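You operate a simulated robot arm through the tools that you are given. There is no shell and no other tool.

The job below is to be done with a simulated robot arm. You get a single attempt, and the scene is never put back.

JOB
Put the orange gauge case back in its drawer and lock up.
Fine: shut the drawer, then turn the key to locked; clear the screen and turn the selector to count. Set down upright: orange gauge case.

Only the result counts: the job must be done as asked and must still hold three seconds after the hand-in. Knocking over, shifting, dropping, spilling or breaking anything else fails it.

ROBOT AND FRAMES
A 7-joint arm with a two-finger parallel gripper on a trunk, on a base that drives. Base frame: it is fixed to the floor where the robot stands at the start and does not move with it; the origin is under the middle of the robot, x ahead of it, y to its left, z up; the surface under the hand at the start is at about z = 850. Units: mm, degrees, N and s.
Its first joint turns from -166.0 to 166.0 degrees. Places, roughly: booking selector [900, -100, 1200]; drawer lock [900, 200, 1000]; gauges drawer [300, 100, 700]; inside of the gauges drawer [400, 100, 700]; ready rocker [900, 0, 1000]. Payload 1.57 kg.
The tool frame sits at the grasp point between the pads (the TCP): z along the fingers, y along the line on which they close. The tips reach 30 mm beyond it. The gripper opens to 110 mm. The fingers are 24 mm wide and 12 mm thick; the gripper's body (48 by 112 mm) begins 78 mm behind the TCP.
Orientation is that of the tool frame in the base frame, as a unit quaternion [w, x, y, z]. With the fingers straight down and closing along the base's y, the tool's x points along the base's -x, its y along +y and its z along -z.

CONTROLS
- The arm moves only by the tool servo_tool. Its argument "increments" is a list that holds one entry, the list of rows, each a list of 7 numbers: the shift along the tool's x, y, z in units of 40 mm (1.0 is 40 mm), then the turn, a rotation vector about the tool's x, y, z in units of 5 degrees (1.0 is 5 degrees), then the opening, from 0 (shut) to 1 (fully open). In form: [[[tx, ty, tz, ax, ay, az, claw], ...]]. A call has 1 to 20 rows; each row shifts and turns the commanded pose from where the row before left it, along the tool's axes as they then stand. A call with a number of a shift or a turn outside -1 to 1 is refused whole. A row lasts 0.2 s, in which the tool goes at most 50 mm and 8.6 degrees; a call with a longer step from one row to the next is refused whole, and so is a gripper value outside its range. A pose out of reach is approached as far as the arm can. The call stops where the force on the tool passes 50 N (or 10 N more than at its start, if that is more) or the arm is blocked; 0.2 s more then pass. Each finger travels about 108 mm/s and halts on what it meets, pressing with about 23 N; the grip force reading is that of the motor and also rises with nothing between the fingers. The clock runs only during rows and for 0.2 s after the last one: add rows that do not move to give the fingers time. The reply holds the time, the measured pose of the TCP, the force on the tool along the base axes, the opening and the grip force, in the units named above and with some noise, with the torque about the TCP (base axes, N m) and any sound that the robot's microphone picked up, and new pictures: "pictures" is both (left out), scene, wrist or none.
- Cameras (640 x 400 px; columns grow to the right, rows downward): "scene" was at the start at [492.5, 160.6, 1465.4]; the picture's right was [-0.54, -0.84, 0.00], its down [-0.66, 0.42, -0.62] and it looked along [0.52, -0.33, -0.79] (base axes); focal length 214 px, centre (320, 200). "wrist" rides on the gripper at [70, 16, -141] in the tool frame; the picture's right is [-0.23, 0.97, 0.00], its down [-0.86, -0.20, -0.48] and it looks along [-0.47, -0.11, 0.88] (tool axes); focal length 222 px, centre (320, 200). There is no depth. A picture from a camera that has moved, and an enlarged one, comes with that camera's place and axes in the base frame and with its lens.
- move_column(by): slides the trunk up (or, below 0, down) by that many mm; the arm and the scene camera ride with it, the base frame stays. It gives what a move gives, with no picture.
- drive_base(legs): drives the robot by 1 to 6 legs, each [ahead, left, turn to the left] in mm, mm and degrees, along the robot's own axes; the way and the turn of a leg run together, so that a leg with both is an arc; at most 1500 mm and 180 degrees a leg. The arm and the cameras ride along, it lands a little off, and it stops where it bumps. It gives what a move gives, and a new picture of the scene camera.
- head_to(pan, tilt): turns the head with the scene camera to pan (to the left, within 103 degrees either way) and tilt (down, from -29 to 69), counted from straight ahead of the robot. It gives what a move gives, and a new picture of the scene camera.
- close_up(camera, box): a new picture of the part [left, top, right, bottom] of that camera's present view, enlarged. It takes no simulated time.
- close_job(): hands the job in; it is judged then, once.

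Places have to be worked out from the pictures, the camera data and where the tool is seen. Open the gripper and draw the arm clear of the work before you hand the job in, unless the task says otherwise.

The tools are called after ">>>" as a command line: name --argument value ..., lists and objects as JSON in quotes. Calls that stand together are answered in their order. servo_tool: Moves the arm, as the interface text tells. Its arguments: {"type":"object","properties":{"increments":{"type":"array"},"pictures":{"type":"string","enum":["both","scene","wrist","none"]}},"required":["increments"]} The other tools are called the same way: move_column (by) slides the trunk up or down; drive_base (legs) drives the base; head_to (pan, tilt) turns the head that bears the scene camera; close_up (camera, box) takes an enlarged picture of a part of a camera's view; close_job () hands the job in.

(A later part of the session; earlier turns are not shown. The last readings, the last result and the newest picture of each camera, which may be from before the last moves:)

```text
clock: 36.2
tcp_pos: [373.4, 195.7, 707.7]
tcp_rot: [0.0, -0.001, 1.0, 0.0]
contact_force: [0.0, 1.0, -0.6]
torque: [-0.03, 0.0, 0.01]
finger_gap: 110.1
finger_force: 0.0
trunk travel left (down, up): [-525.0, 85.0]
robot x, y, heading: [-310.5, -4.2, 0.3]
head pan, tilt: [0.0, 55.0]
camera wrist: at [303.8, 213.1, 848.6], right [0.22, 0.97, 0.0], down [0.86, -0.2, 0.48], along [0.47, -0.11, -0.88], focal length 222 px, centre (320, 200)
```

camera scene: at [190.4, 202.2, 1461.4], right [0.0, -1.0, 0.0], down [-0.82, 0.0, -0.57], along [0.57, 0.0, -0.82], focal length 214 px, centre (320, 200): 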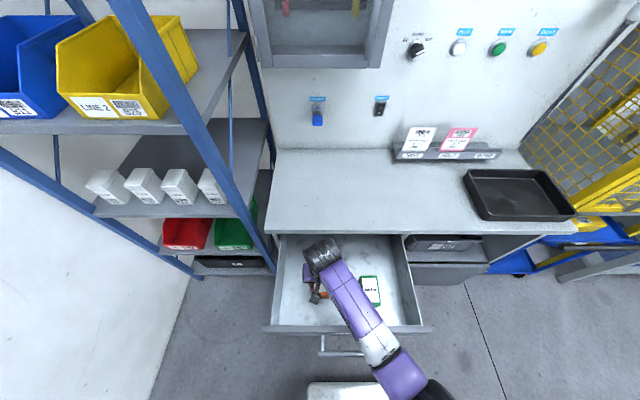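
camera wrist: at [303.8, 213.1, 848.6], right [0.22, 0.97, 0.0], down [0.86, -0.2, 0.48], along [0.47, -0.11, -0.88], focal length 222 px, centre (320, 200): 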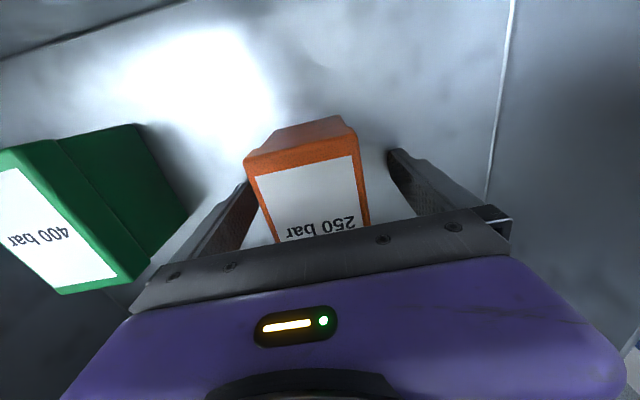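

The case stands free and upright. I retract straight up 290 mm.

>>> servo_tool --increments '[[[0, 0, -0.4, 0, 0, 0, 1], [0, 0, -0.85, 0, 0, 0, 1], [0, 0, -0.85, 0, 0, 0, 1], [0, 0, -0.85, 0, 0, 0, 1], [0, 0, -0.85, 0, 0, 0, 1], [0, 0, -0.85, 0, 0, 0, 1], [0, 0, -0.85, 0, 0, 0, 1], [0, 0, -0.85, 0, 0, 0, 1], [0, 0, -0.85, 0, 0, 0, 1]]]'

>>> close_up --camera "scene" --box '[250, 200, 450, 360]'

```text
clock: 38.2
tcp_pos: [381.9, 207.0, 959.3]
tcp_rot: [0.0, -0.001, 1.0, 0.0]
contact_force: [0.3, 0.3, 0.7]
torque: [0.0, -0.02, 0.02]
finger_gap: 110.0
finger_force: 0.1
out of reach, approached as far as the arm can: row 5, 6
trunk travel left (down, up): [-525.0, 85.0]
robot x, y, heading: [-310.5, -2.3, 0.1]
head pan, tilt: [0.0, 55.0]
camera scene: at [190.4, 201.8, 1461.3], right [0.0, -1.0, 0.0], down [-0.82, 0.0, -0.57], along [0.57, 0.0, -0.82], focal length 214 px, centre (320, 200)
camera wrist: at [311.5, 224.0, 1100.7], right [0.23, 0.97, 0.0], down [0.86, -0.2, 0.48], along [0.47, -0.11, -0.88], focal length 222 px, centre (320, 200)
```

scene: 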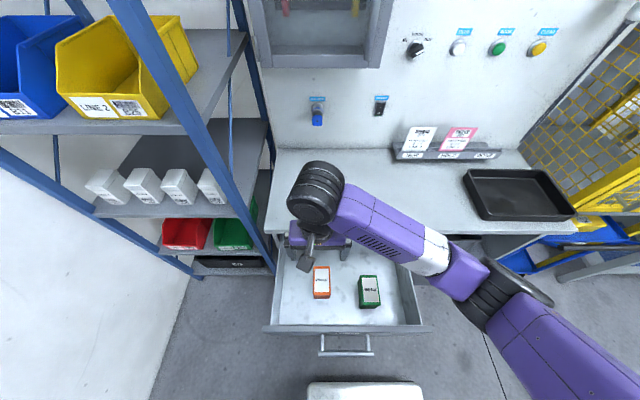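
wrist: 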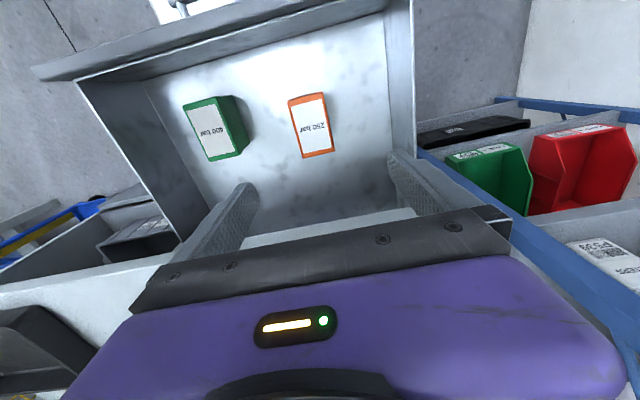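

```text
2.50 times, centred on (350, 280) of scene
camera zoom: at [190.4, 201.8, 1461.3], right [0.0, -1.0, 0.0], down [-0.82, 0.0, -0.57], along [0.57, 0.0, -0.82], focal length 536 px, centre (245, 0)
```

zoom: 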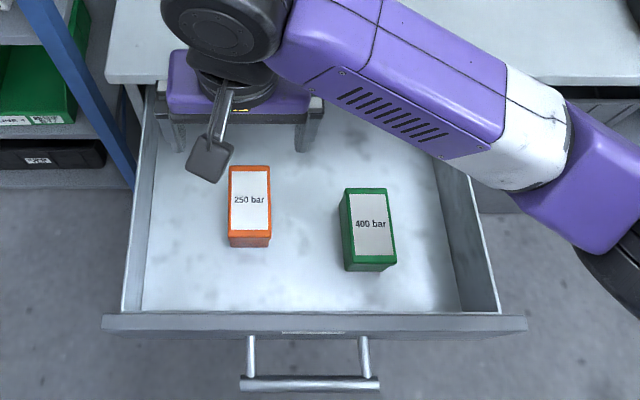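

Both cases sit upright in the drawer. The handle is near x≈183, y≈124, so I back up another 150 mm to reach in front of it with the tool.

>>> drive_base --legs '[[-150, 0, 0]]'

>>> close_up --camera "scene" --box '[220, 100, 460, 260]'

```text
clock: 39.6
tcp_pos: [232.1, 205.6, 958.9]
tcp_rot: [0.0, -0.001, 1.0, 0.0]
contact_force: [0.5, -0.3, 0.6]
torque: [0.0, -0.02, -0.03]
finger_gap: 109.7
finger_force: 0.0
trunk travel left (down, up): [-525.0, 85.0]
robot x, y, heading: [-460.1, -1.1, -0.1]
head pan, tilt: [0.0, 55.0]
camera scene: at [40.0, 200.7, 1461.3], right [0.0, -1.0, 0.0], down [-0.82, 0.0, -0.57], along [0.57, 0.0, -0.82], focal length 214 px, centre (320, 200)
```

scene: 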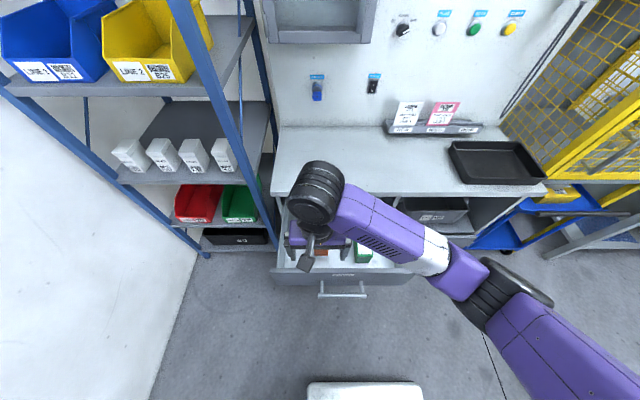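

```text
2.50 times, centred on (340, 180) of scene
camera zoom: at [40.0, 200.7, 1461.3], right [0.0, -1.0, 0.0], down [-0.82, 0.0, -0.57], along [0.57, 0.0, -0.82], focal length 536 px, centre (270, 250)
```

zoom: 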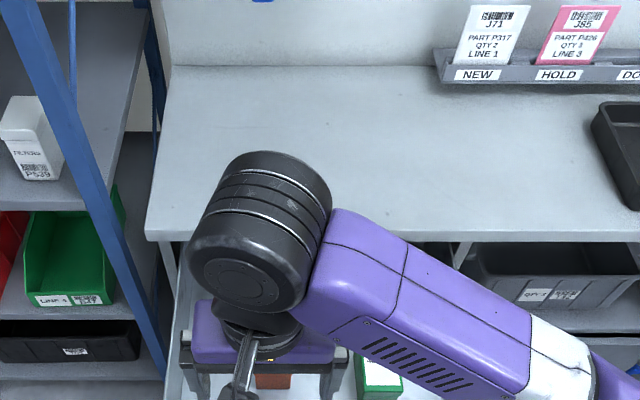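

Triangulated: handle bar at x≈183, z≈713, centred y≈128. I move to (145,128,920) with fingers closing.

>>> servo_tool --increments '[[[0.36, -0.325, 0.1, 0, 0, 0, 0.6], [0.36, -0.325, 0.1, 0, 0, 0, 0.3], [0.36, -0.325, 0.1, 0, 0, 0, 0], [0.36, -0.325, 0.2, 0, 0, 0, 0], [0.36, -0.325, 0.2, 0, 0, 0, 0], [0.36, -0.325, 0.2, 0, 0, 0, 0], [0, 0, 0, 0, 0, 0, 0]]]'

```text
clock: 41.2
tcp_pos: [145.6, 128.1, 922.3]
tcp_rot: [0.001, 0.0, 1.0, 0.0]
contact_force: [0.9, 0.5, -1.1]
torque: [0.03, 0.0, 0.03]
finger_gap: 0.1
finger_force: 21.8
trunk travel left (down, up): [-525.0, 85.0]
robot x, y, heading: [-459.8, -1.1, -0.0]
head pan, tilt: [0.0, 55.0]
camera scene: at [39.9, 200.7, 1461.4], right [0.0, -1.0, 0.0], down [-0.82, 0.0, -0.57], along [0.57, 0.0, -0.82], focal length 214 px, centre (320, 200)
camera wrist: at [75.1, 145.6, 1063.1], right [0.23, 0.97, 0.0], down [0.85, -0.2, 0.48], along [0.47, -0.11, -0.88], focal length 222 px, centre (320, 200)
```

scene: 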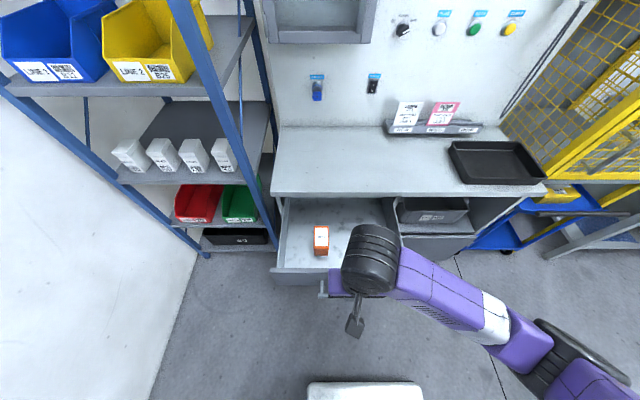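
wrist: 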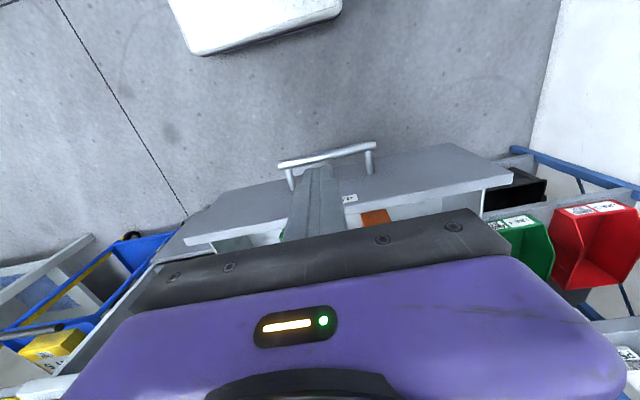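

Handle confirmed at x≈182 from the wrist view. I descend to z≈708 in front of the bar.

>>> servo_tool --increments '[[[0, 0, 0.76, 0, 0, 0, 0], [0, 0, 0.76, 0, 0, 0, 0], [0, 0, 0.76, 0, 0, 0, 0], [0, 0, 0.76, 0, 0, 0, 0], [0, 0, 0.76, 0, 0, 0, 0], [0, 0, 0.76, 0, 0, 0, 0], [0, 0, 0.76, 0, 0, 0, 0]]]'

>>> close_up --camera "wrist" --box '[160, 40, 480, 240]'

```text
clock: 42.8
tcp_pos: [147.1, 127.9, 709.8]
tcp_rot: [0.001, -0.001, 1.0, 0.0]
contact_force: [-0.7, 1.0, 0.4]
torque: [-0.02, 0.02, -0.01]
finger_gap: 0.2
finger_force: 21.6
trunk travel left (down, up): [-525.0, 85.0]
robot x, y, heading: [-459.0, -1.8, 0.1]
head pan, tilt: [0.0, 55.0]
camera scene: at [39.8, 200.6, 1461.5], right [0.0, -1.0, 0.0], down [-0.82, 0.0, -0.57], along [0.57, 0.0, -0.82], focal length 214 px, centre (320, 200)
camera wrist: at [75.5, 145.5, 851.1], right [0.23, 0.97, 0.0], down [0.85, -0.2, 0.48], along [0.47, -0.11, -0.88], focal length 222 px, centre (320, 200)
```

scene: 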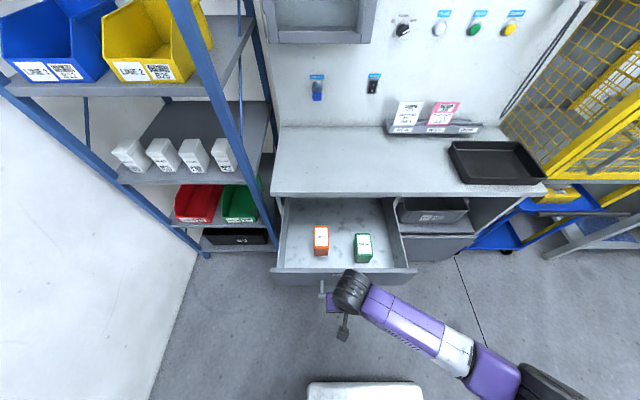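
wrist: 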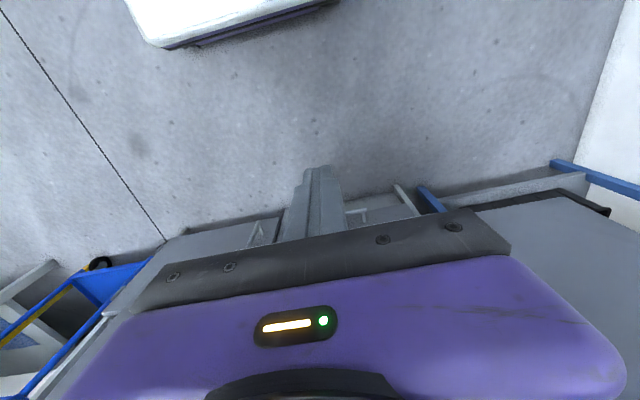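

```text
2.00 times, centred on (320, 140) of wrist
camera zoom: at [75.5, 145.5, 851.1], right [0.23, 0.97, 0.0], down [0.85, -0.2, 0.48], along [0.47, -0.11, -0.88], focal length 444 px, centre (320, 320)
```

zoom: 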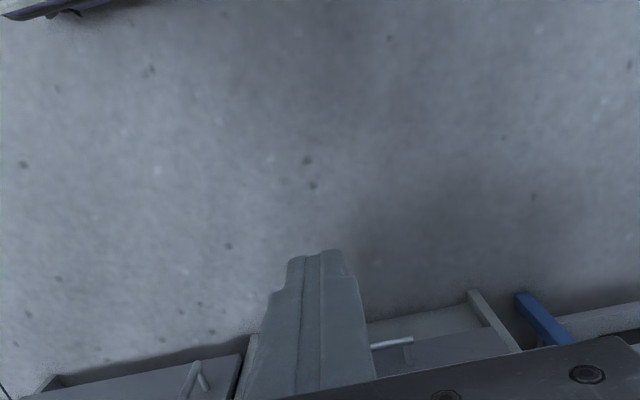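

I push the handle toward +x gently.

>>> servo_tool --increments '[[[-0.2, 0, 0, 0, 0, 0, 0], [-0.2, 0, 0, 0, 0, 0, 0], [-0.2, 0, 0, 0, 0, 0, 0], [-0.2, 0, 0, 0, 0, 0, 0], [-0.2, 0, 0, 0, 0, 0, 0], [-0.25, 0, 0, 0, 0, 0, 0], [-0.3, 0, 0, 0, 0, 0, 0], [-0.3, 0, 0, 0, 0, 0, 0], [-0.3, 0, 0, 0, 0, 0, 0], [-0.3, 0, 0, 0, 0, 0, 0]]]'

```text
clock: 45.0
tcp_pos: [243.6, 127.1, 712.0]
tcp_rot: [0.0, 0.0, 1.0, 0.0]
contact_force: [0.3, -0.6, 0.2]
torque: [-0.02, 0.02, -0.01]
finger_gap: 0.0
finger_force: 21.5
trunk travel left (down, up): [-525.0, 85.0]
robot x, y, heading: [-462.8, -3.5, 0.1]
head pan, tilt: [0.0, 55.0]
camera scene: at [39.8, 200.6, 1461.4], right [0.0, -1.0, 0.0], down [-0.82, 0.0, -0.57], along [0.57, 0.0, -0.82], focal length 214 px, centre (320, 200)
camera wrist: at [173.1, 144.5, 853.1], right [0.23, 0.97, 0.0], down [0.85, -0.2, 0.48], along [0.47, -0.11, -0.88], focal length 222 px, centre (320, 200)
```

scene: 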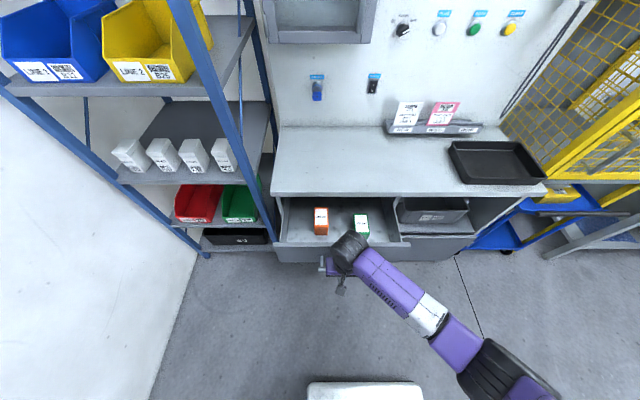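
wrist: 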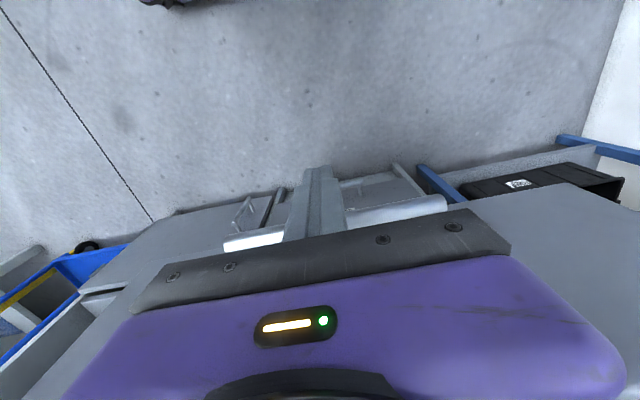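

The drawer slides easily and both cases stay upright. Continue pushing.

>>> servo_tool --increments '[[[-0.2, 0, 0, 0, 0, 0, 0], [-0.3, 0, 0, 0, 0, 0, 0], [-0.3, 0, 0, 0, 0, 0, 0], [-0.3, 0, 0, 0, 0, 0, 0], [-0.3, 0, 0, 0, 0, 0, 0], [-0.3, 0, 0, 0, 0, 0, 0], [-0.3, 0, 0, 0, 0, 0, 0], [-0.3, 0, 0, 0, 0, 0, 0], [-0.3, 0, 0, 0, 0, 0, 0], [-0.25, 0, 0, 0, 0, 0, 0]]]'

```text
clock: 47.2
tcp_pos: [358.4, 127.4, 710.2]
tcp_rot: [0.001, 0.0, 1.0, 0.0]
contact_force: [0.5, -0.5, 0.2]
torque: [0.05, 0.01, 0.01]
finger_gap: 0.1
finger_force: 21.1
trunk travel left (down, up): [-525.0, 85.0]
robot x, y, heading: [-462.3, -1.0, 0.0]
head pan, tilt: [0.0, 55.0]
camera scene: at [39.8, 200.6, 1461.4], right [0.0, -1.0, 0.0], down [-0.82, 0.0, -0.57], along [0.57, 0.0, -0.82], focal length 214 px, centre (320, 200)
camera wrist: at [287.3, 144.8, 851.0], right [0.23, 0.97, 0.0], down [0.85, -0.2, 0.48], along [0.47, -0.11, -0.88], focal length 222 px, centre (320, 200)
```

scene: 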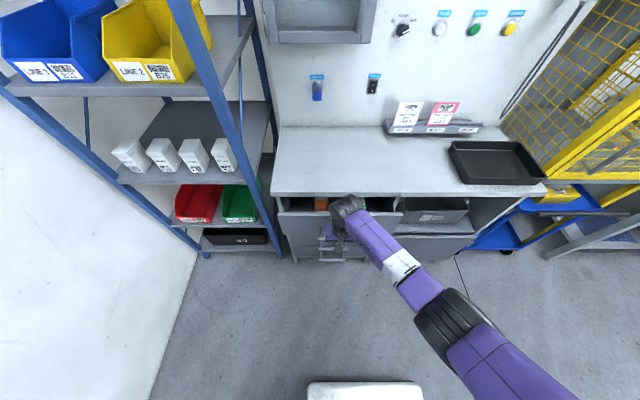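
wrist: 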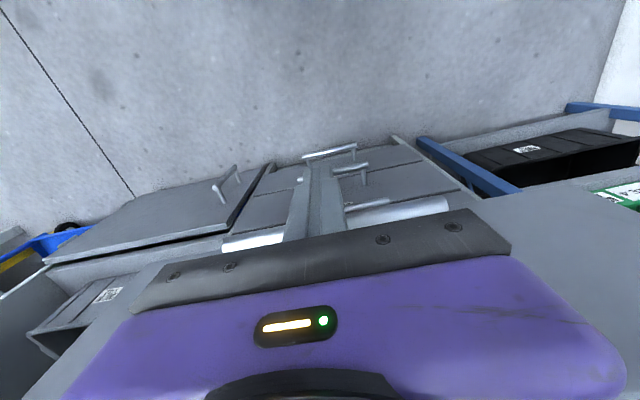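

Nearly there; I continue slower until it meets the stop.

>>> servo_tool --increments '[[[-0.2, 0, 0, 0, 0, 0, 0], [-0.2, 0, 0, 0, 0, 0, 0], [-0.2, 0, 0, 0, 0, 0, 0], [-0.2, 0, 0, 0, 0, 0, 0], [-0.2, 0, 0, 0, 0, 0, 0], [-0.2, 0, 0, 0, 0, 0, 0], [-0.2, 0, 0, 0, 0, 0, 0]]]'

>>> close_up --camera "scene" --box '[250, 160, 470, 300]'

```text
clock: 48.8
tcp_pos: [413.1, 127.2, 711.3]
tcp_rot: [0.0, -0.001, 1.0, 0.0]
contact_force: [-0.1, 0.3, 0.3]
torque: [-0.01, 0.01, -0.01]
finger_gap: 0.0
finger_force: 21.3
trunk travel left (down, up): [-525.0, 85.0]
robot x, y, heading: [-461.3, -1.0, -0.1]
head pan, tilt: [0.0, 55.0]
camera scene: at [39.8, 200.7, 1461.4], right [0.0, -1.0, 0.0], down [-0.82, 0.0, -0.57], along [0.57, 0.0, -0.82], focal length 214 px, centre (320, 200)
camera wrist: at [343.2, 144.4, 852.9], right [0.23, 0.97, 0.0], down [0.85, -0.2, 0.48], along [0.47, -0.11, -0.88], focal length 222 px, centre (320, 200)
```

scene: 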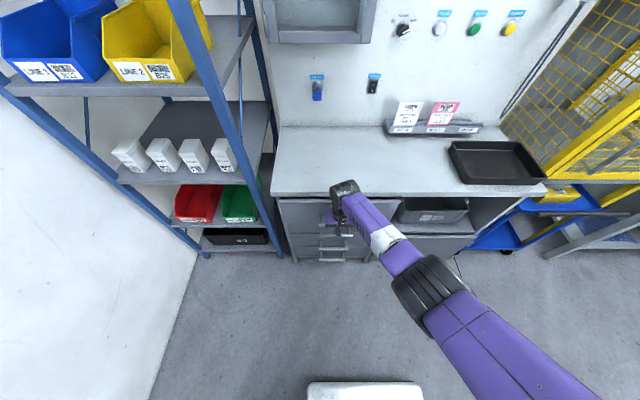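
wrist: 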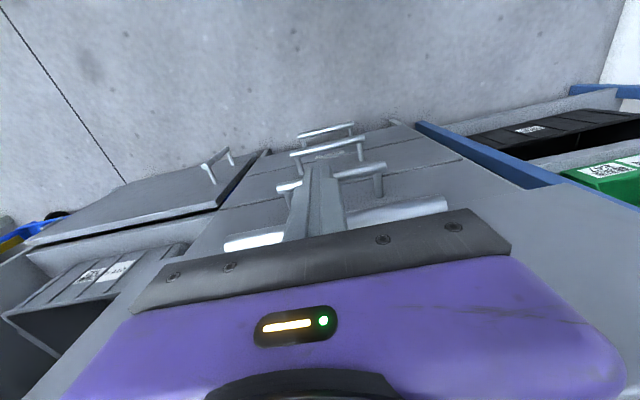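

```text
2.86 times, centred on (360, 230) of scene
camera zoom: at [39.8, 200.7, 1461.4], right [0.0, -1.0, 0.0], down [-0.82, 0.0, -0.57], along [0.57, 0.0, -0.82], focal length 613 px, centre (206, 114)
```

zoom: 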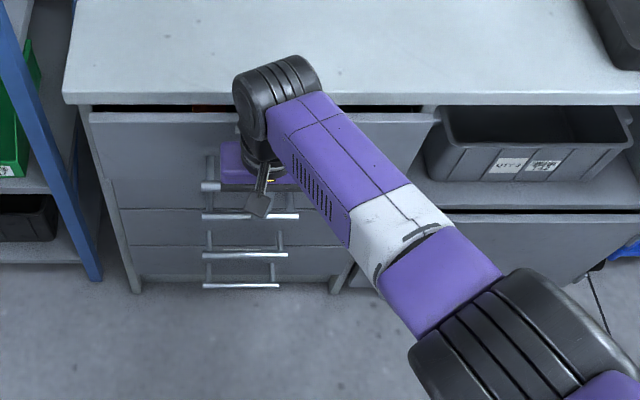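

A narrow slit is still open; continue in 6 mm steps.

>>> servo_tool --increments '[[[-0.15, 0, 0, 0, 0, 0, 0], [-0.15, 0, 0, 0, 0, 0, 0], [-0.15, 0, 0, 0, 0, 0, 0], [-0.15, 0, 0, 0, 0, 0, 0], [-0.15, 0, 0, 0, 0, 0, 0], [-0.15, 0, 0, 0, 0, 0, 0], [-0.15, 0, 0, 0, 0, 0, 0]]]'

>>> close_up --camera "scene" --box '[250, 160, 470, 300]'

```text
clock: 50.4
tcp_pos: [443.3, 129.8, 714.6]
tcp_rot: [0.001, 0.0, 1.0, 0.0]
contact_force: [-0.4, -0.9, -0.1]
torque: [0.0, 0.03, 0.02]
finger_gap: 0.3
finger_force: 21.4
out of reach, approached as far as the arm can: row 6, 7
trunk travel left (down, up): [-525.0, 85.0]
robot x, y, heading: [-459.1, -1.6, -0.1]
head pan, tilt: [0.0, 55.0]
camera scene: at [39.8, 200.8, 1461.4], right [0.0, -1.0, 0.0], down [-0.82, 0.0, -0.57], along [0.57, 0.0, -0.82], focal length 214 px, centre (320, 200)
camera wrist: at [373.0, 146.5, 855.9], right [0.23, 0.97, 0.0], down [0.85, -0.2, 0.48], along [0.47, -0.11, -0.88], focal length 222 px, centre (320, 200)
```

scene: 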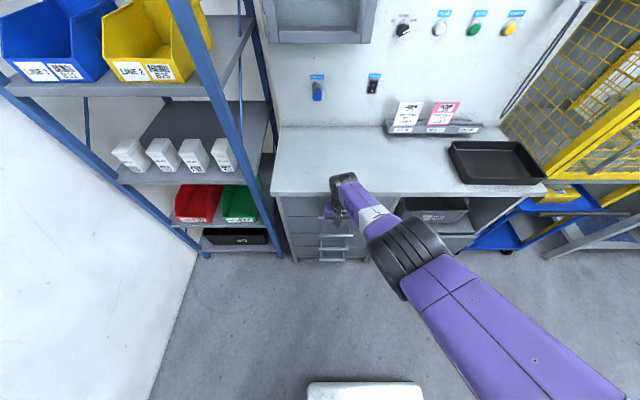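
wrist: 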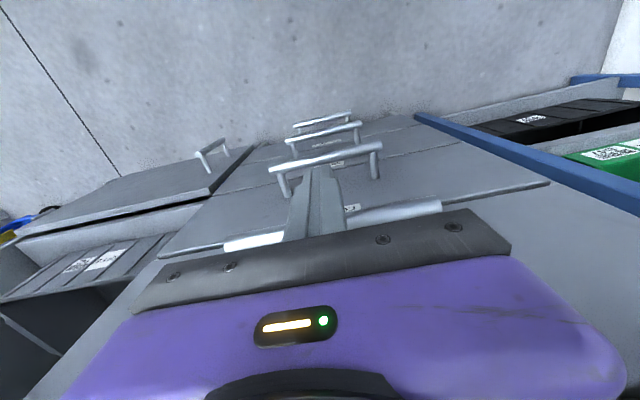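

```text
2.86 times, centred on (360, 230) of scene
camera zoom: at [39.8, 200.8, 1461.4], right [0.0, -1.0, 0.0], down [-0.82, 0.0, -0.57], along [0.57, 0.0, -0.82], focal length 613 px, centre (206, 114)
```

zoom: 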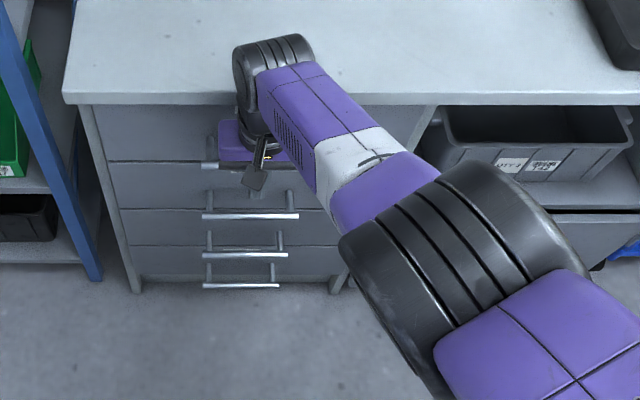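

The arm hit its extension limit with zero contact force, so the drawer may not be at its stop. I retract 80 mm, drive forward 130 mm and push again.

>>> servo_tool --increments '[[[0.5, 0, 0, 0, 0, 0, 0], [0.9, 0, 0, 0, 0, 0, 0], [0.9, 0, 0, 0, 0, 0, 0], [0.9, 0, 0, 0, 0, 0, 0], [0.8, 0, 0, 0, 0, 0, 0]]]' --pictures "wrist"

>>> drive_base --legs '[[120, 0, 0]]'

>>> close_up --camera "scene" --box '[250, 180, 470, 320]'

```text
clock: 51.6
tcp_pos: [279.2, 129.4, 714.9]
tcp_rot: [-0.001, 0.0, 1.0, 0.0]
contact_force: [0.2, -0.2, 0.7]
torque: [-0.03, -0.01, -0.01]
finger_gap: 0.2
finger_force: 21.5
trunk travel left (down, up): [-525.0, 85.0]
robot x, y, heading: [-458.2, -0.7, 0.2]
head pan, tilt: [0.0, 55.0]
camera wrist: at [209.9, 146.5, 856.0], right [0.23, 0.97, 0.0], down [0.85, -0.2, 0.48], along [0.47, -0.11, -0.88], focal length 222 px, centre (320, 200)
```

wrist: 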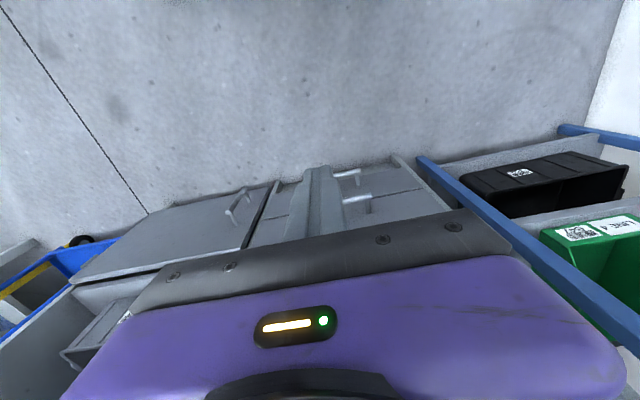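

```text
clock: 52.8
tcp_pos: [398.8, 127.8, 714.2]
tcp_rot: [0.001, 0.001, 1.0, 0.0]
contact_force: [-0.4, 0.6, 0.7]
torque: [-0.02, -0.04, 0.01]
finger_gap: 0.1
finger_force: 21.6
trunk travel left (down, up): [-525.0, 85.0]
robot x, y, heading: [-343.2, -2.7, -0.1]
head pan, tilt: [0.0, 55.0]
camera scene: at [158.1, 199.9, 1461.4], right [0.0, -1.0, 0.0], down [-0.82, 0.0, -0.57], along [0.57, 0.0, -0.82], focal length 214 px, centre (320, 200)
```

scene: 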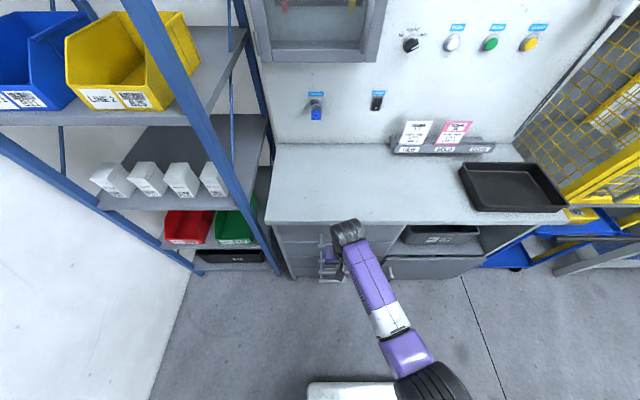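

```text
2.86 times, centred on (360, 250) of scene
camera zoom: at [158.1, 199.9, 1461.4], right [0.0, -1.0, 0.0], down [-0.82, 0.0, -0.57], along [0.57, 0.0, -0.82], focal length 613 px, centre (206, 57)
```

zoom: 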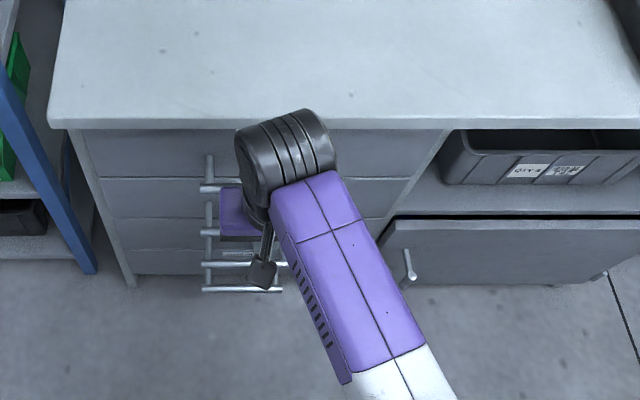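

The front looks about flush; I push again to confirm the stop with force feedback.

>>> servo_tool --increments '[[[-0.4, 0, 0, 0, 0, 0, 0], [-0.4, 0, 0, 0, 0, 0, 0], [-0.2, 0, 0, 0, 0, 0, 0], [-0.15, 0, 0, 0, 0, 0, 0], [-0.1, 0, 0, 0, 0, 0, 0], [-0.1, 0, 0, 0, 0, 0, 0], [-0.1, 0, 0, 0, 0, 0, 0], [-0.1, 0, 0, 0, 0, 0, 0], [-0.1, 0, 0, 0, 0, 0, 0], [-0.1, 0, 0, 0, 0, 0, 0]]]'

>>> close_up --camera "scene" --box '[250, 180, 470, 320]'

```text
clock: 54.3
tcp_pos: [446.1, 127.7, 712.1]
tcp_rot: [-0.008, -0.001, 1.0, -0.002]
contact_force: [-3.7, -0.1, -1.7]
torque: [0.03, -0.01, -0.03]
finger_gap: 0.0
finger_force: 21.2
trunk travel left (down, up): [-525.0, 85.0]
robot x, y, heading: [-342.8, 0.8, -0.1]
head pan, tilt: [0.0, 55.0]
stopped in row 7: the force on the tool passed its limit at 56 N (the readings are from after the stop); the commanded pose is now the measured one
camera scene: at [157.3, 199.8, 1461.2], right [0.0, -1.0, 0.0], down [-0.82, 0.0, -0.57], along [0.57, 0.0, -0.82], focal length 214 px, centre (320, 200)
camera wrist: at [377.6, 146.1, 853.7], right [0.23, 0.97, -0.01], down [0.86, -0.2, 0.46], along [0.45, -0.11, -0.89], focal length 222 px, centre (320, 200)
```

scene: 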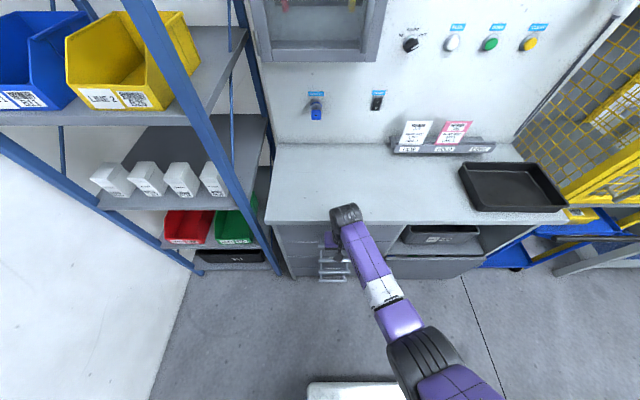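
wrist: 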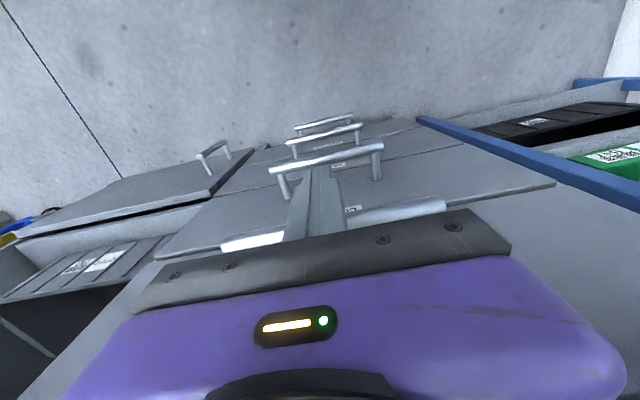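

```text
2.86 times, centred on (360, 250) of scene
camera zoom: at [157.3, 199.8, 1461.2], right [0.0, -1.0, 0.0], down [-0.82, 0.0, -0.57], along [0.57, 0.0, -0.82], focal length 613 px, centre (206, 57)
```

zoom: 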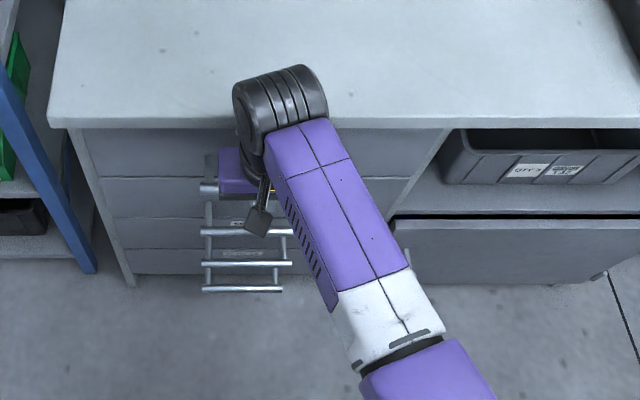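

The stop was felt at 56 N: the drawer is shut. I back the tool away and lift it, then study the key.

>>> servo_tool --increments '[[[0.5, 0, 0, 0, 0, 0, 0], [0.9, 0, 0, 0, 0, 0, 0], [0.9, 0, 0, 0, 0, 0, 0], [0.9, 0, 0, 0, 0, 0, 0], [0, 0, -0.9, 0, 0, 0, 0], [0, 0, -0.9, 0, 0, 0, 0], [0, 0, -0.9, 0, 0, 0, 0], [0, 0, -0.9, 0, 0, 0, 0], [0, 0, -0.9, 0, 0, 0, 0], [0, 0, -0.9, 0, 0, 0, 0], [0, 0, -0.9, 0, 0, 0, 0]]]' --pictures "scene"

>>> head_to --pan 0 --tilt 35

>>> close_up --camera "scene" --box '[290, 150, 410, 230]'

```text
clock: 56.7
tcp_pos: [318.2, 130.3, 829.8]
tcp_rot: [-0.007, 0.0, 1.0, -0.001]
contact_force: [0.3, -0.5, -0.8]
torque: [0.0, -0.04, 0.05]
finger_gap: 0.0
finger_force: 20.9
out of reach, approached as far as the arm can: row 8, 9, 10, 11
trunk travel left (down, up): [-525.0, 85.0]
robot x, y, heading: [-344.4, -1.8, -0.1]
head pan, tilt: [0.0, 55.0]
camera scene: at [157.7, 199.8, 1461.4], right [0.0, -1.0, 0.0], down [-0.82, 0.0, -0.57], along [0.57, 0.0, -0.82], focal length 214 px, centre (320, 200)
```

scene: 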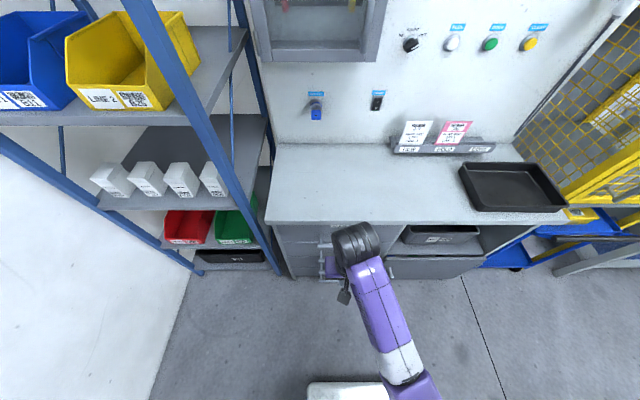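

```text
clock: 57.5
tcp_pos: [320.0, 131.4, 831.1]
tcp_rot: [-0.007, 0.0, 1.0, 0.0]
contact_force: [0.4, 0.9, -0.2]
torque: [0.0, 0.01, 0.0]
finger_gap: 0.0
finger_force: 20.8
trunk travel left (down, up): [-525.0, 85.0]
robot x, y, heading: [-341.3, -0.7, -0.1]
head pan, tilt: [0.0, 35.0]
camera scene: at [173.7, 199.8, 1489.6], right [0.0, -1.0, 0.0], down [-0.57, 0.0, -0.82], along [0.82, 0.0, -0.57], focal length 214 px, centre (320, 200)
```

scene: 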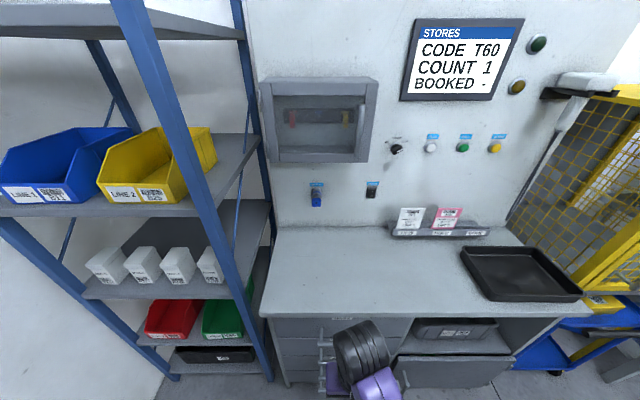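

```text
5.00 times, centred on (350, 190) of scene
camera zoom: at [173.7, 199.8, 1489.6], right [0.0, -1.0, 0.0], down [-0.57, 0.0, -0.82], along [0.82, 0.0, -0.57], focal length 1072 px, centre (170, 250)
```

zoom: 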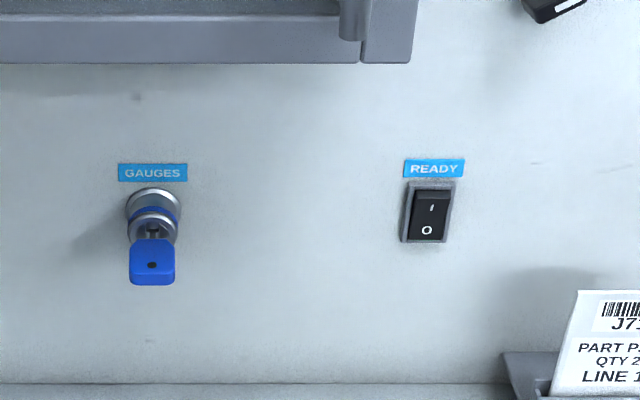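

The key bow lies flat (horizontal) in the GAUGES lock. I enlarge to look for locked/unlocked marks.

>>> close_up --camera "scene" --box '[300, 178, 336, 212]'

>>> close_up --camera "scene" --box '[380, 125, 510, 205]'

```text
11.76 times, centred on (318, 195) of scene
camera zoom: at [173.7, 199.8, 1489.6], right [0.0, -1.0, 0.0], down [-0.57, 0.0, -0.82], along [0.82, 0.0, -0.57], focal length 2523 px, centre (344, 259)
```

zoom: 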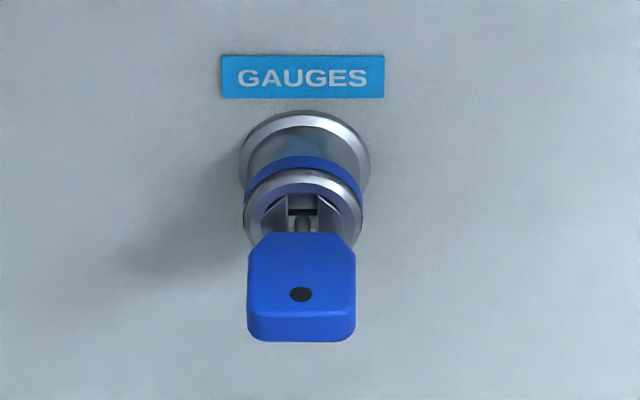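

```text
4.92 times, centred on (445, 165) of scene
camera zoom: at [173.7, 199.8, 1489.6], right [0.0, -1.0, 0.0], down [-0.57, 0.0, -0.82], along [0.82, 0.0, -0.57], focal length 1056 px, centre (-295, 372)
```

zoom: 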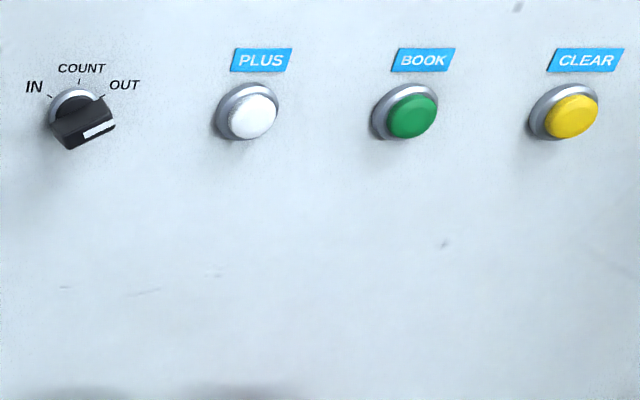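

The drawer is shut; key bow is at about (804, 214, 1037), horizontal, panel at x≈884. The arm seems to be in an awkward posture for lifting here, so I pull back and to the right while rising.

>>> servo_tool --increments '[[[0.6, -0.5, 0, 0, 0, 0, 0], [0.6, -0.5, 0, 0, 0, 0, 0], [0.5, -0.5, -0.4, 0, 0, 0, 0], [0, -0.5, -0.6, 0, 0, 0, 0], [0, -0.5, -0.6, 0, 0, 0, 0], [0, -0.5, -0.6, 0, 0, 0, 0], [0, -0.5, -0.6, 0, 0, 0, 0], [0, -0.5, -0.6, 0, 0, 0, 0], [0, -0.5, -0.6, 0, 0, 0, 0]]]' --pictures "scene"

```text
clock: 59.5
tcp_pos: [254.7, -48.4, 990.8]
tcp_rot: [-0.008, 0.0, 1.0, -0.001]
contact_force: [-0.2, 0.1, 0.5]
torque: [-0.02, -0.01, 0.01]
finger_gap: 0.0
finger_force: 21.8
trunk travel left (down, up): [-525.0, 85.0]
robot x, y, heading: [-342.4, -0.2, -0.3]
head pan, tilt: [0.0, 35.0]
camera scene: at [173.5, 200.0, 1489.6], right [0.0, -1.0, 0.0], down [-0.57, 0.0, -0.82], along [0.82, 0.0, -0.57], focal length 214 px, centre (320, 200)
```

scene: 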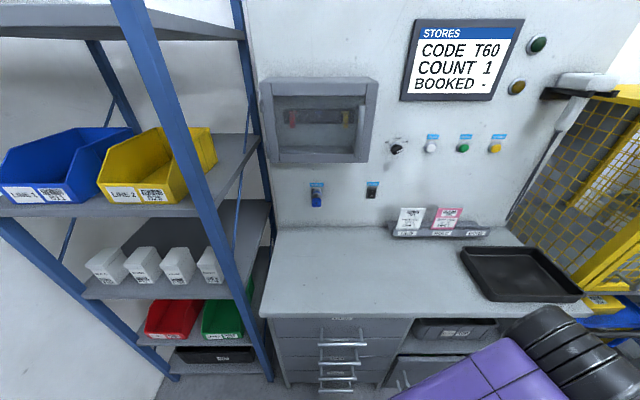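

Lifting works now. I verify the drawer front and continue lifting toward z≈1200.

>>> close_up --camera "scene" --box '[250, 290, 420, 400]'

>>> servo_tool --increments '[[[-0.2, 0, -0.8, 0, 0, 0, 0], [-0.2, 0, -0.8, 0, 0, 0, 0], [-0.2, 0, -0.8, 0, 0, 0, 0], [-0.2, 0, -0.8, 0, 0, 0, 0], [-0.2, 0, -0.8, 0, 0, 0, 0], [-0.2, 0, -0.8, 0, 0, 0, 0], [-0.2, 0, -0.8, 0, 0, 0, 0]]]' --pictures "scene"

```text
3.64 times, centred on (335, 345) of scene
camera zoom: at [173.5, 200.0, 1489.6], right [0.0, -1.0, 0.0], down [-0.57, 0.0, -0.82], along [0.82, 0.0, -0.57], focal length 780 px, centre (266, -327)
```

zoom: 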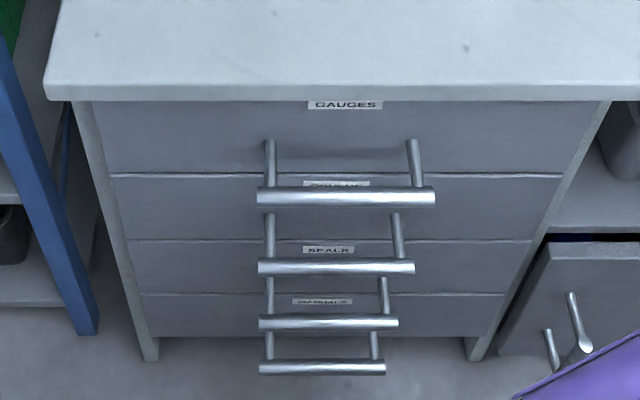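

```text
clock: 61.1
tcp_pos: [312.8, -49.1, 1216.3]
tcp_rot: [-0.008, 0.0, 1.0, -0.002]
contact_force: [-0.8, 0.2, -0.1]
torque: [-0.03, -0.01, 0.01]
finger_gap: 0.0
finger_force: 21.1
trunk travel left (down, up): [-525.0, 85.0]
robot x, y, heading: [-345.5, 1.0, 0.2]
head pan, tilt: [0.0, 35.0]
camera scene: at [173.6, 200.0, 1489.6], right [0.0, -1.0, 0.0], down [-0.57, 0.0, -0.82], along [0.82, 0.0, -0.57], focal length 214 px, centre (320, 200)
```

scene: 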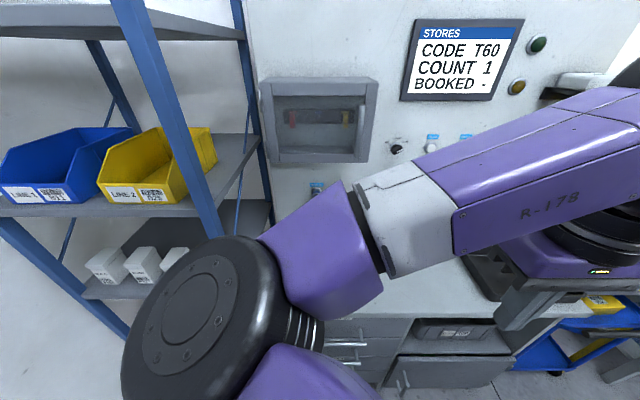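

The GAUGES drawer is flush with its neighbours. Now I pitch the tool from pointing down to pointing forward, in place.

>>> servo_tool --increments '[[[0, 0, 0, 0, -1, 0, 0], [0, 0, 0, 0, -1, 0, 0], [0, 0, 0, 0, -1, 0, 0], [0, 0, 0, 0, -1, 0, 0], [0, 0, 0, 0, -1, 0, 0], [0, 0, 0, 0, -1, 0, 0], [0, 0, 0, 0, -1, 0, 0], [0, 0, 0, 0, -1, 0, 0], [0, 0, 0, 0, -1, 0, 0]]]' --pictures "both"

```text
clock: 63.1
tcp_pos: [399.8, -67.7, 1242.7]
tcp_rot: [0.375, -0.001, 0.927, -0.001]
contact_force: [-0.4, 0.1, 0.5]
torque: [-0.02, 0.02, 0.07]
finger_gap: 0.0
finger_force: 21.4
out of reach, approached as far as the arm can: row 5, 6, 7, 8, 9
trunk travel left (down, up): [-525.0, 85.0]
robot x, y, heading: [-343.8, 2.5, 0.2]
head pan, tilt: [0.0, 35.0]
camera scene: at [173.6, 199.9, 1489.7], right [0.0, -1.0, 0.0], down [-0.57, 0.0, -0.82], along [0.82, 0.0, -0.57], focal length 214 px, centre (320, 200)
camera wrist: at [252.4, -50.3, 1296.5], right [0.16, 0.97, 0.16], down [0.28, -0.2, 0.94], along [0.95, -0.11, -0.31], focal length 222 px, centre (320, 200)
```

scene: 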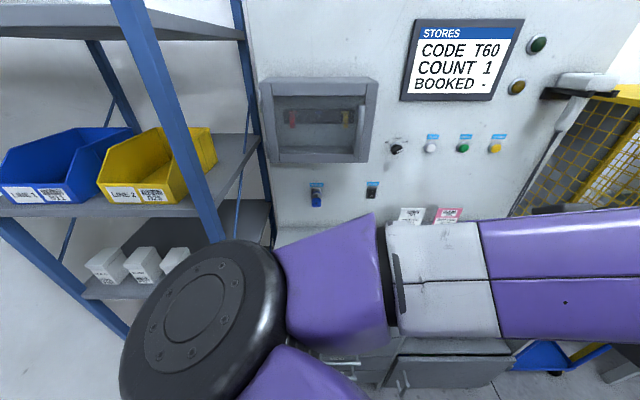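
wrist: 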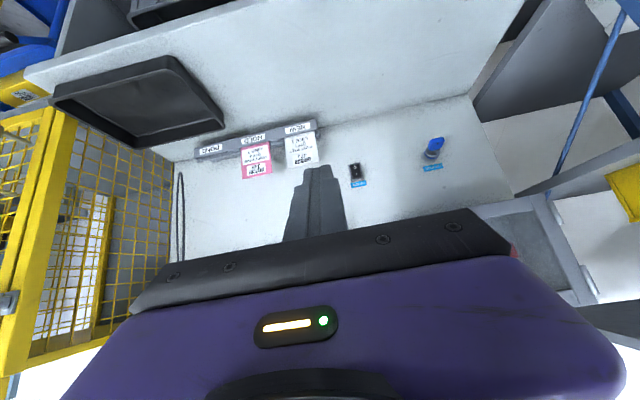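

The arm wants more room; I move the tool 120 mm forward, then continue pitching to horizontal.

>>> servo_tool --increments '[[[-0.53, 0, 0.53, 0, 0, 0, 0], [-0.53, 0, 0.53, 0, 0, 0, 0], [-0.53, 0, 0.53, 0, 0, 0, 0], [-0.53, 0, 0.53, 0, 0, 0, 0], [-0.53, 0, 0.53, 0, 0, 0, 0], [0, 0, 0, 0, -1, 0, 0], [0, 0, 0, 0, -1, 0, 0], [0, 0, 0, 0, -1, 0, 0], [0, 0, 0, 0, -1, 0, 0], [0, 0, 0, 0, -1, 0, 0], [0, 0, 0, 0, -1, 0, 0], [0, 0, 0, 0, -1, 0, 0], [0, 0, 0, 0, -1, 0, 0], [0, 0, 0, 0, -1, 0, 0]]]' --pictures "both"

```text
clock: 66.1
tcp_pos: [550.7, -68.9, 1241.0]
tcp_rot: [0.702, -0.001, 0.713, -0.002]
contact_force: [-0.6, 0.0, 0.4]
torque: [0.02, -0.02, 0.0]
finger_gap: 0.0
finger_force: 21.1
trunk travel left (down, up): [-525.0, 85.0]
robot x, y, heading: [-342.8, -1.2, 0.0]
head pan, tilt: [0.0, 35.0]
camera scene: at [173.7, 199.9, 1489.7], right [0.0, -1.0, 0.0], down [-0.57, 0.0, -0.82], along [0.82, 0.0, -0.57], focal length 214 px, centre (320, 200)
camera wrist: at [407.7, -51.3, 1173.8], right [0.0, 0.97, 0.22], down [-0.47, -0.2, 0.86], along [0.88, -0.11, 0.45], focal length 222 px, centre (320, 200)
```

scene: 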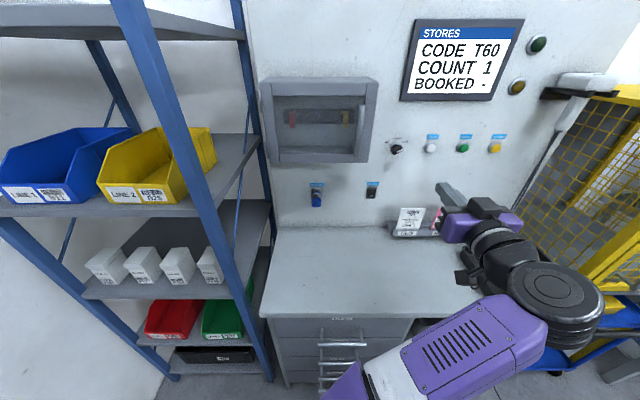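
wrist: 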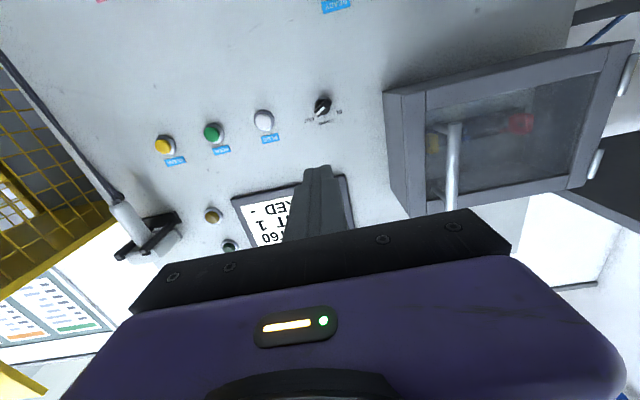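

The tool now points forward and the wrist camera sees the panel (upside down). I drive forward 200 mm so that the panel is within comfortable reach; tips stay ~100 mm short of the panel.

>>> drive_base --legs '[[190, 0, 0]]'

>>> close_up --camera "wrist" --box '[140, 60, 400, 260]'

```text
clock: 67.7
tcp_pos: [743.6, -72.5, 1241.0]
tcp_rot: [0.702, 0.001, 0.712, -0.003]
contact_force: [0.1, 0.2, 0.5]
torque: [-0.04, 0.02, 0.02]
finger_gap: 0.2
finger_force: 20.3
trunk travel left (down, up): [-525.0, 85.0]
robot x, y, heading: [-154.4, -1.1, 0.1]
head pan, tilt: [0.0, 35.0]
camera scene: at [366.8, 197.4, 1489.7], right [0.0, -1.0, 0.0], down [-0.57, 0.0, -0.82], along [0.82, 0.0, -0.57], focal length 214 px, centre (320, 200)
```

scene: 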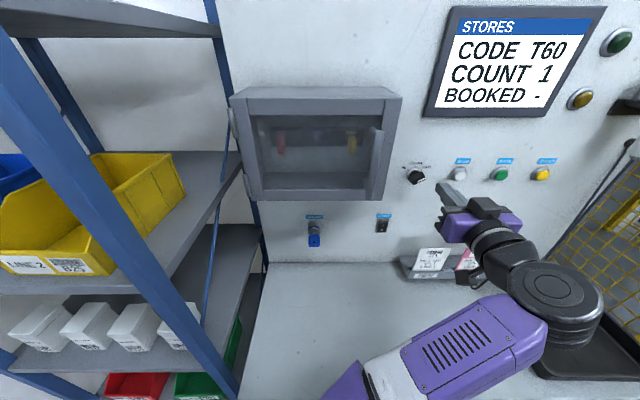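

```text
2.00 times, centred on (270, 160) of wrist
camera zoom: at [599.9, -54.7, 1173.8], right [0.01, 0.97, 0.22], down [-0.47, -0.2, 0.86], along [0.88, -0.11, 0.45], focal length 444 px, centre (420, 280)
```

zoom: 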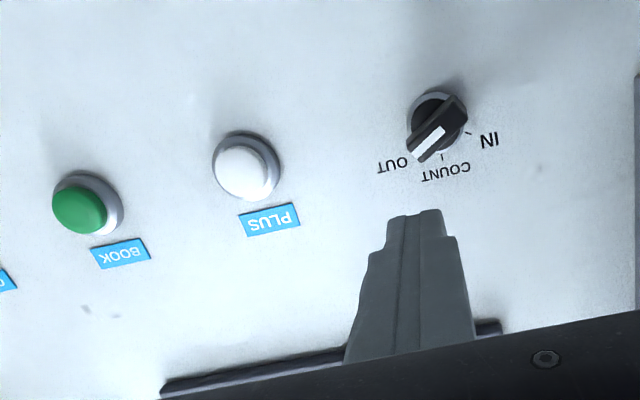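

The pointer is at OUT. Now I take precise close-ups of the key and the buttons from this nearer camera position for triangulation.

>>> close_up --camera "scene" --box '[290, 205, 340, 255]'

>>> close_up --camera "scene" --box '[390, 150, 570, 250]'

```text
8.00 times, centred on (315, 230) of scene
camera zoom: at [366.8, 197.4, 1489.7], right [0.0, -1.0, 0.0], down [-0.57, 0.0, -0.82], along [0.82, 0.0, -0.57], focal length 1716 px, centre (360, -40)
```

zoom: 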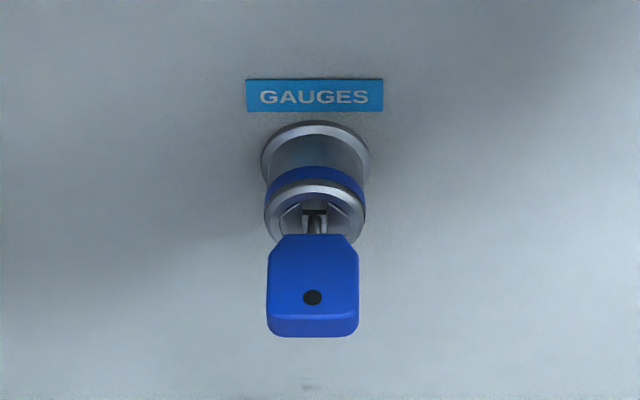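

```text
3.56 times, centred on (480, 200) of scene
camera zoom: at [366.8, 197.4, 1489.7], right [0.0, -1.0, 0.0], down [-0.57, 0.0, -0.82], along [0.82, 0.0, -0.57], focal length 763 px, centre (-249, 200)
```

zoom: 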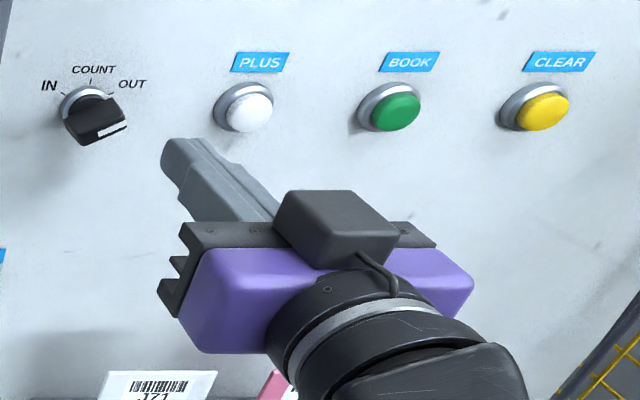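

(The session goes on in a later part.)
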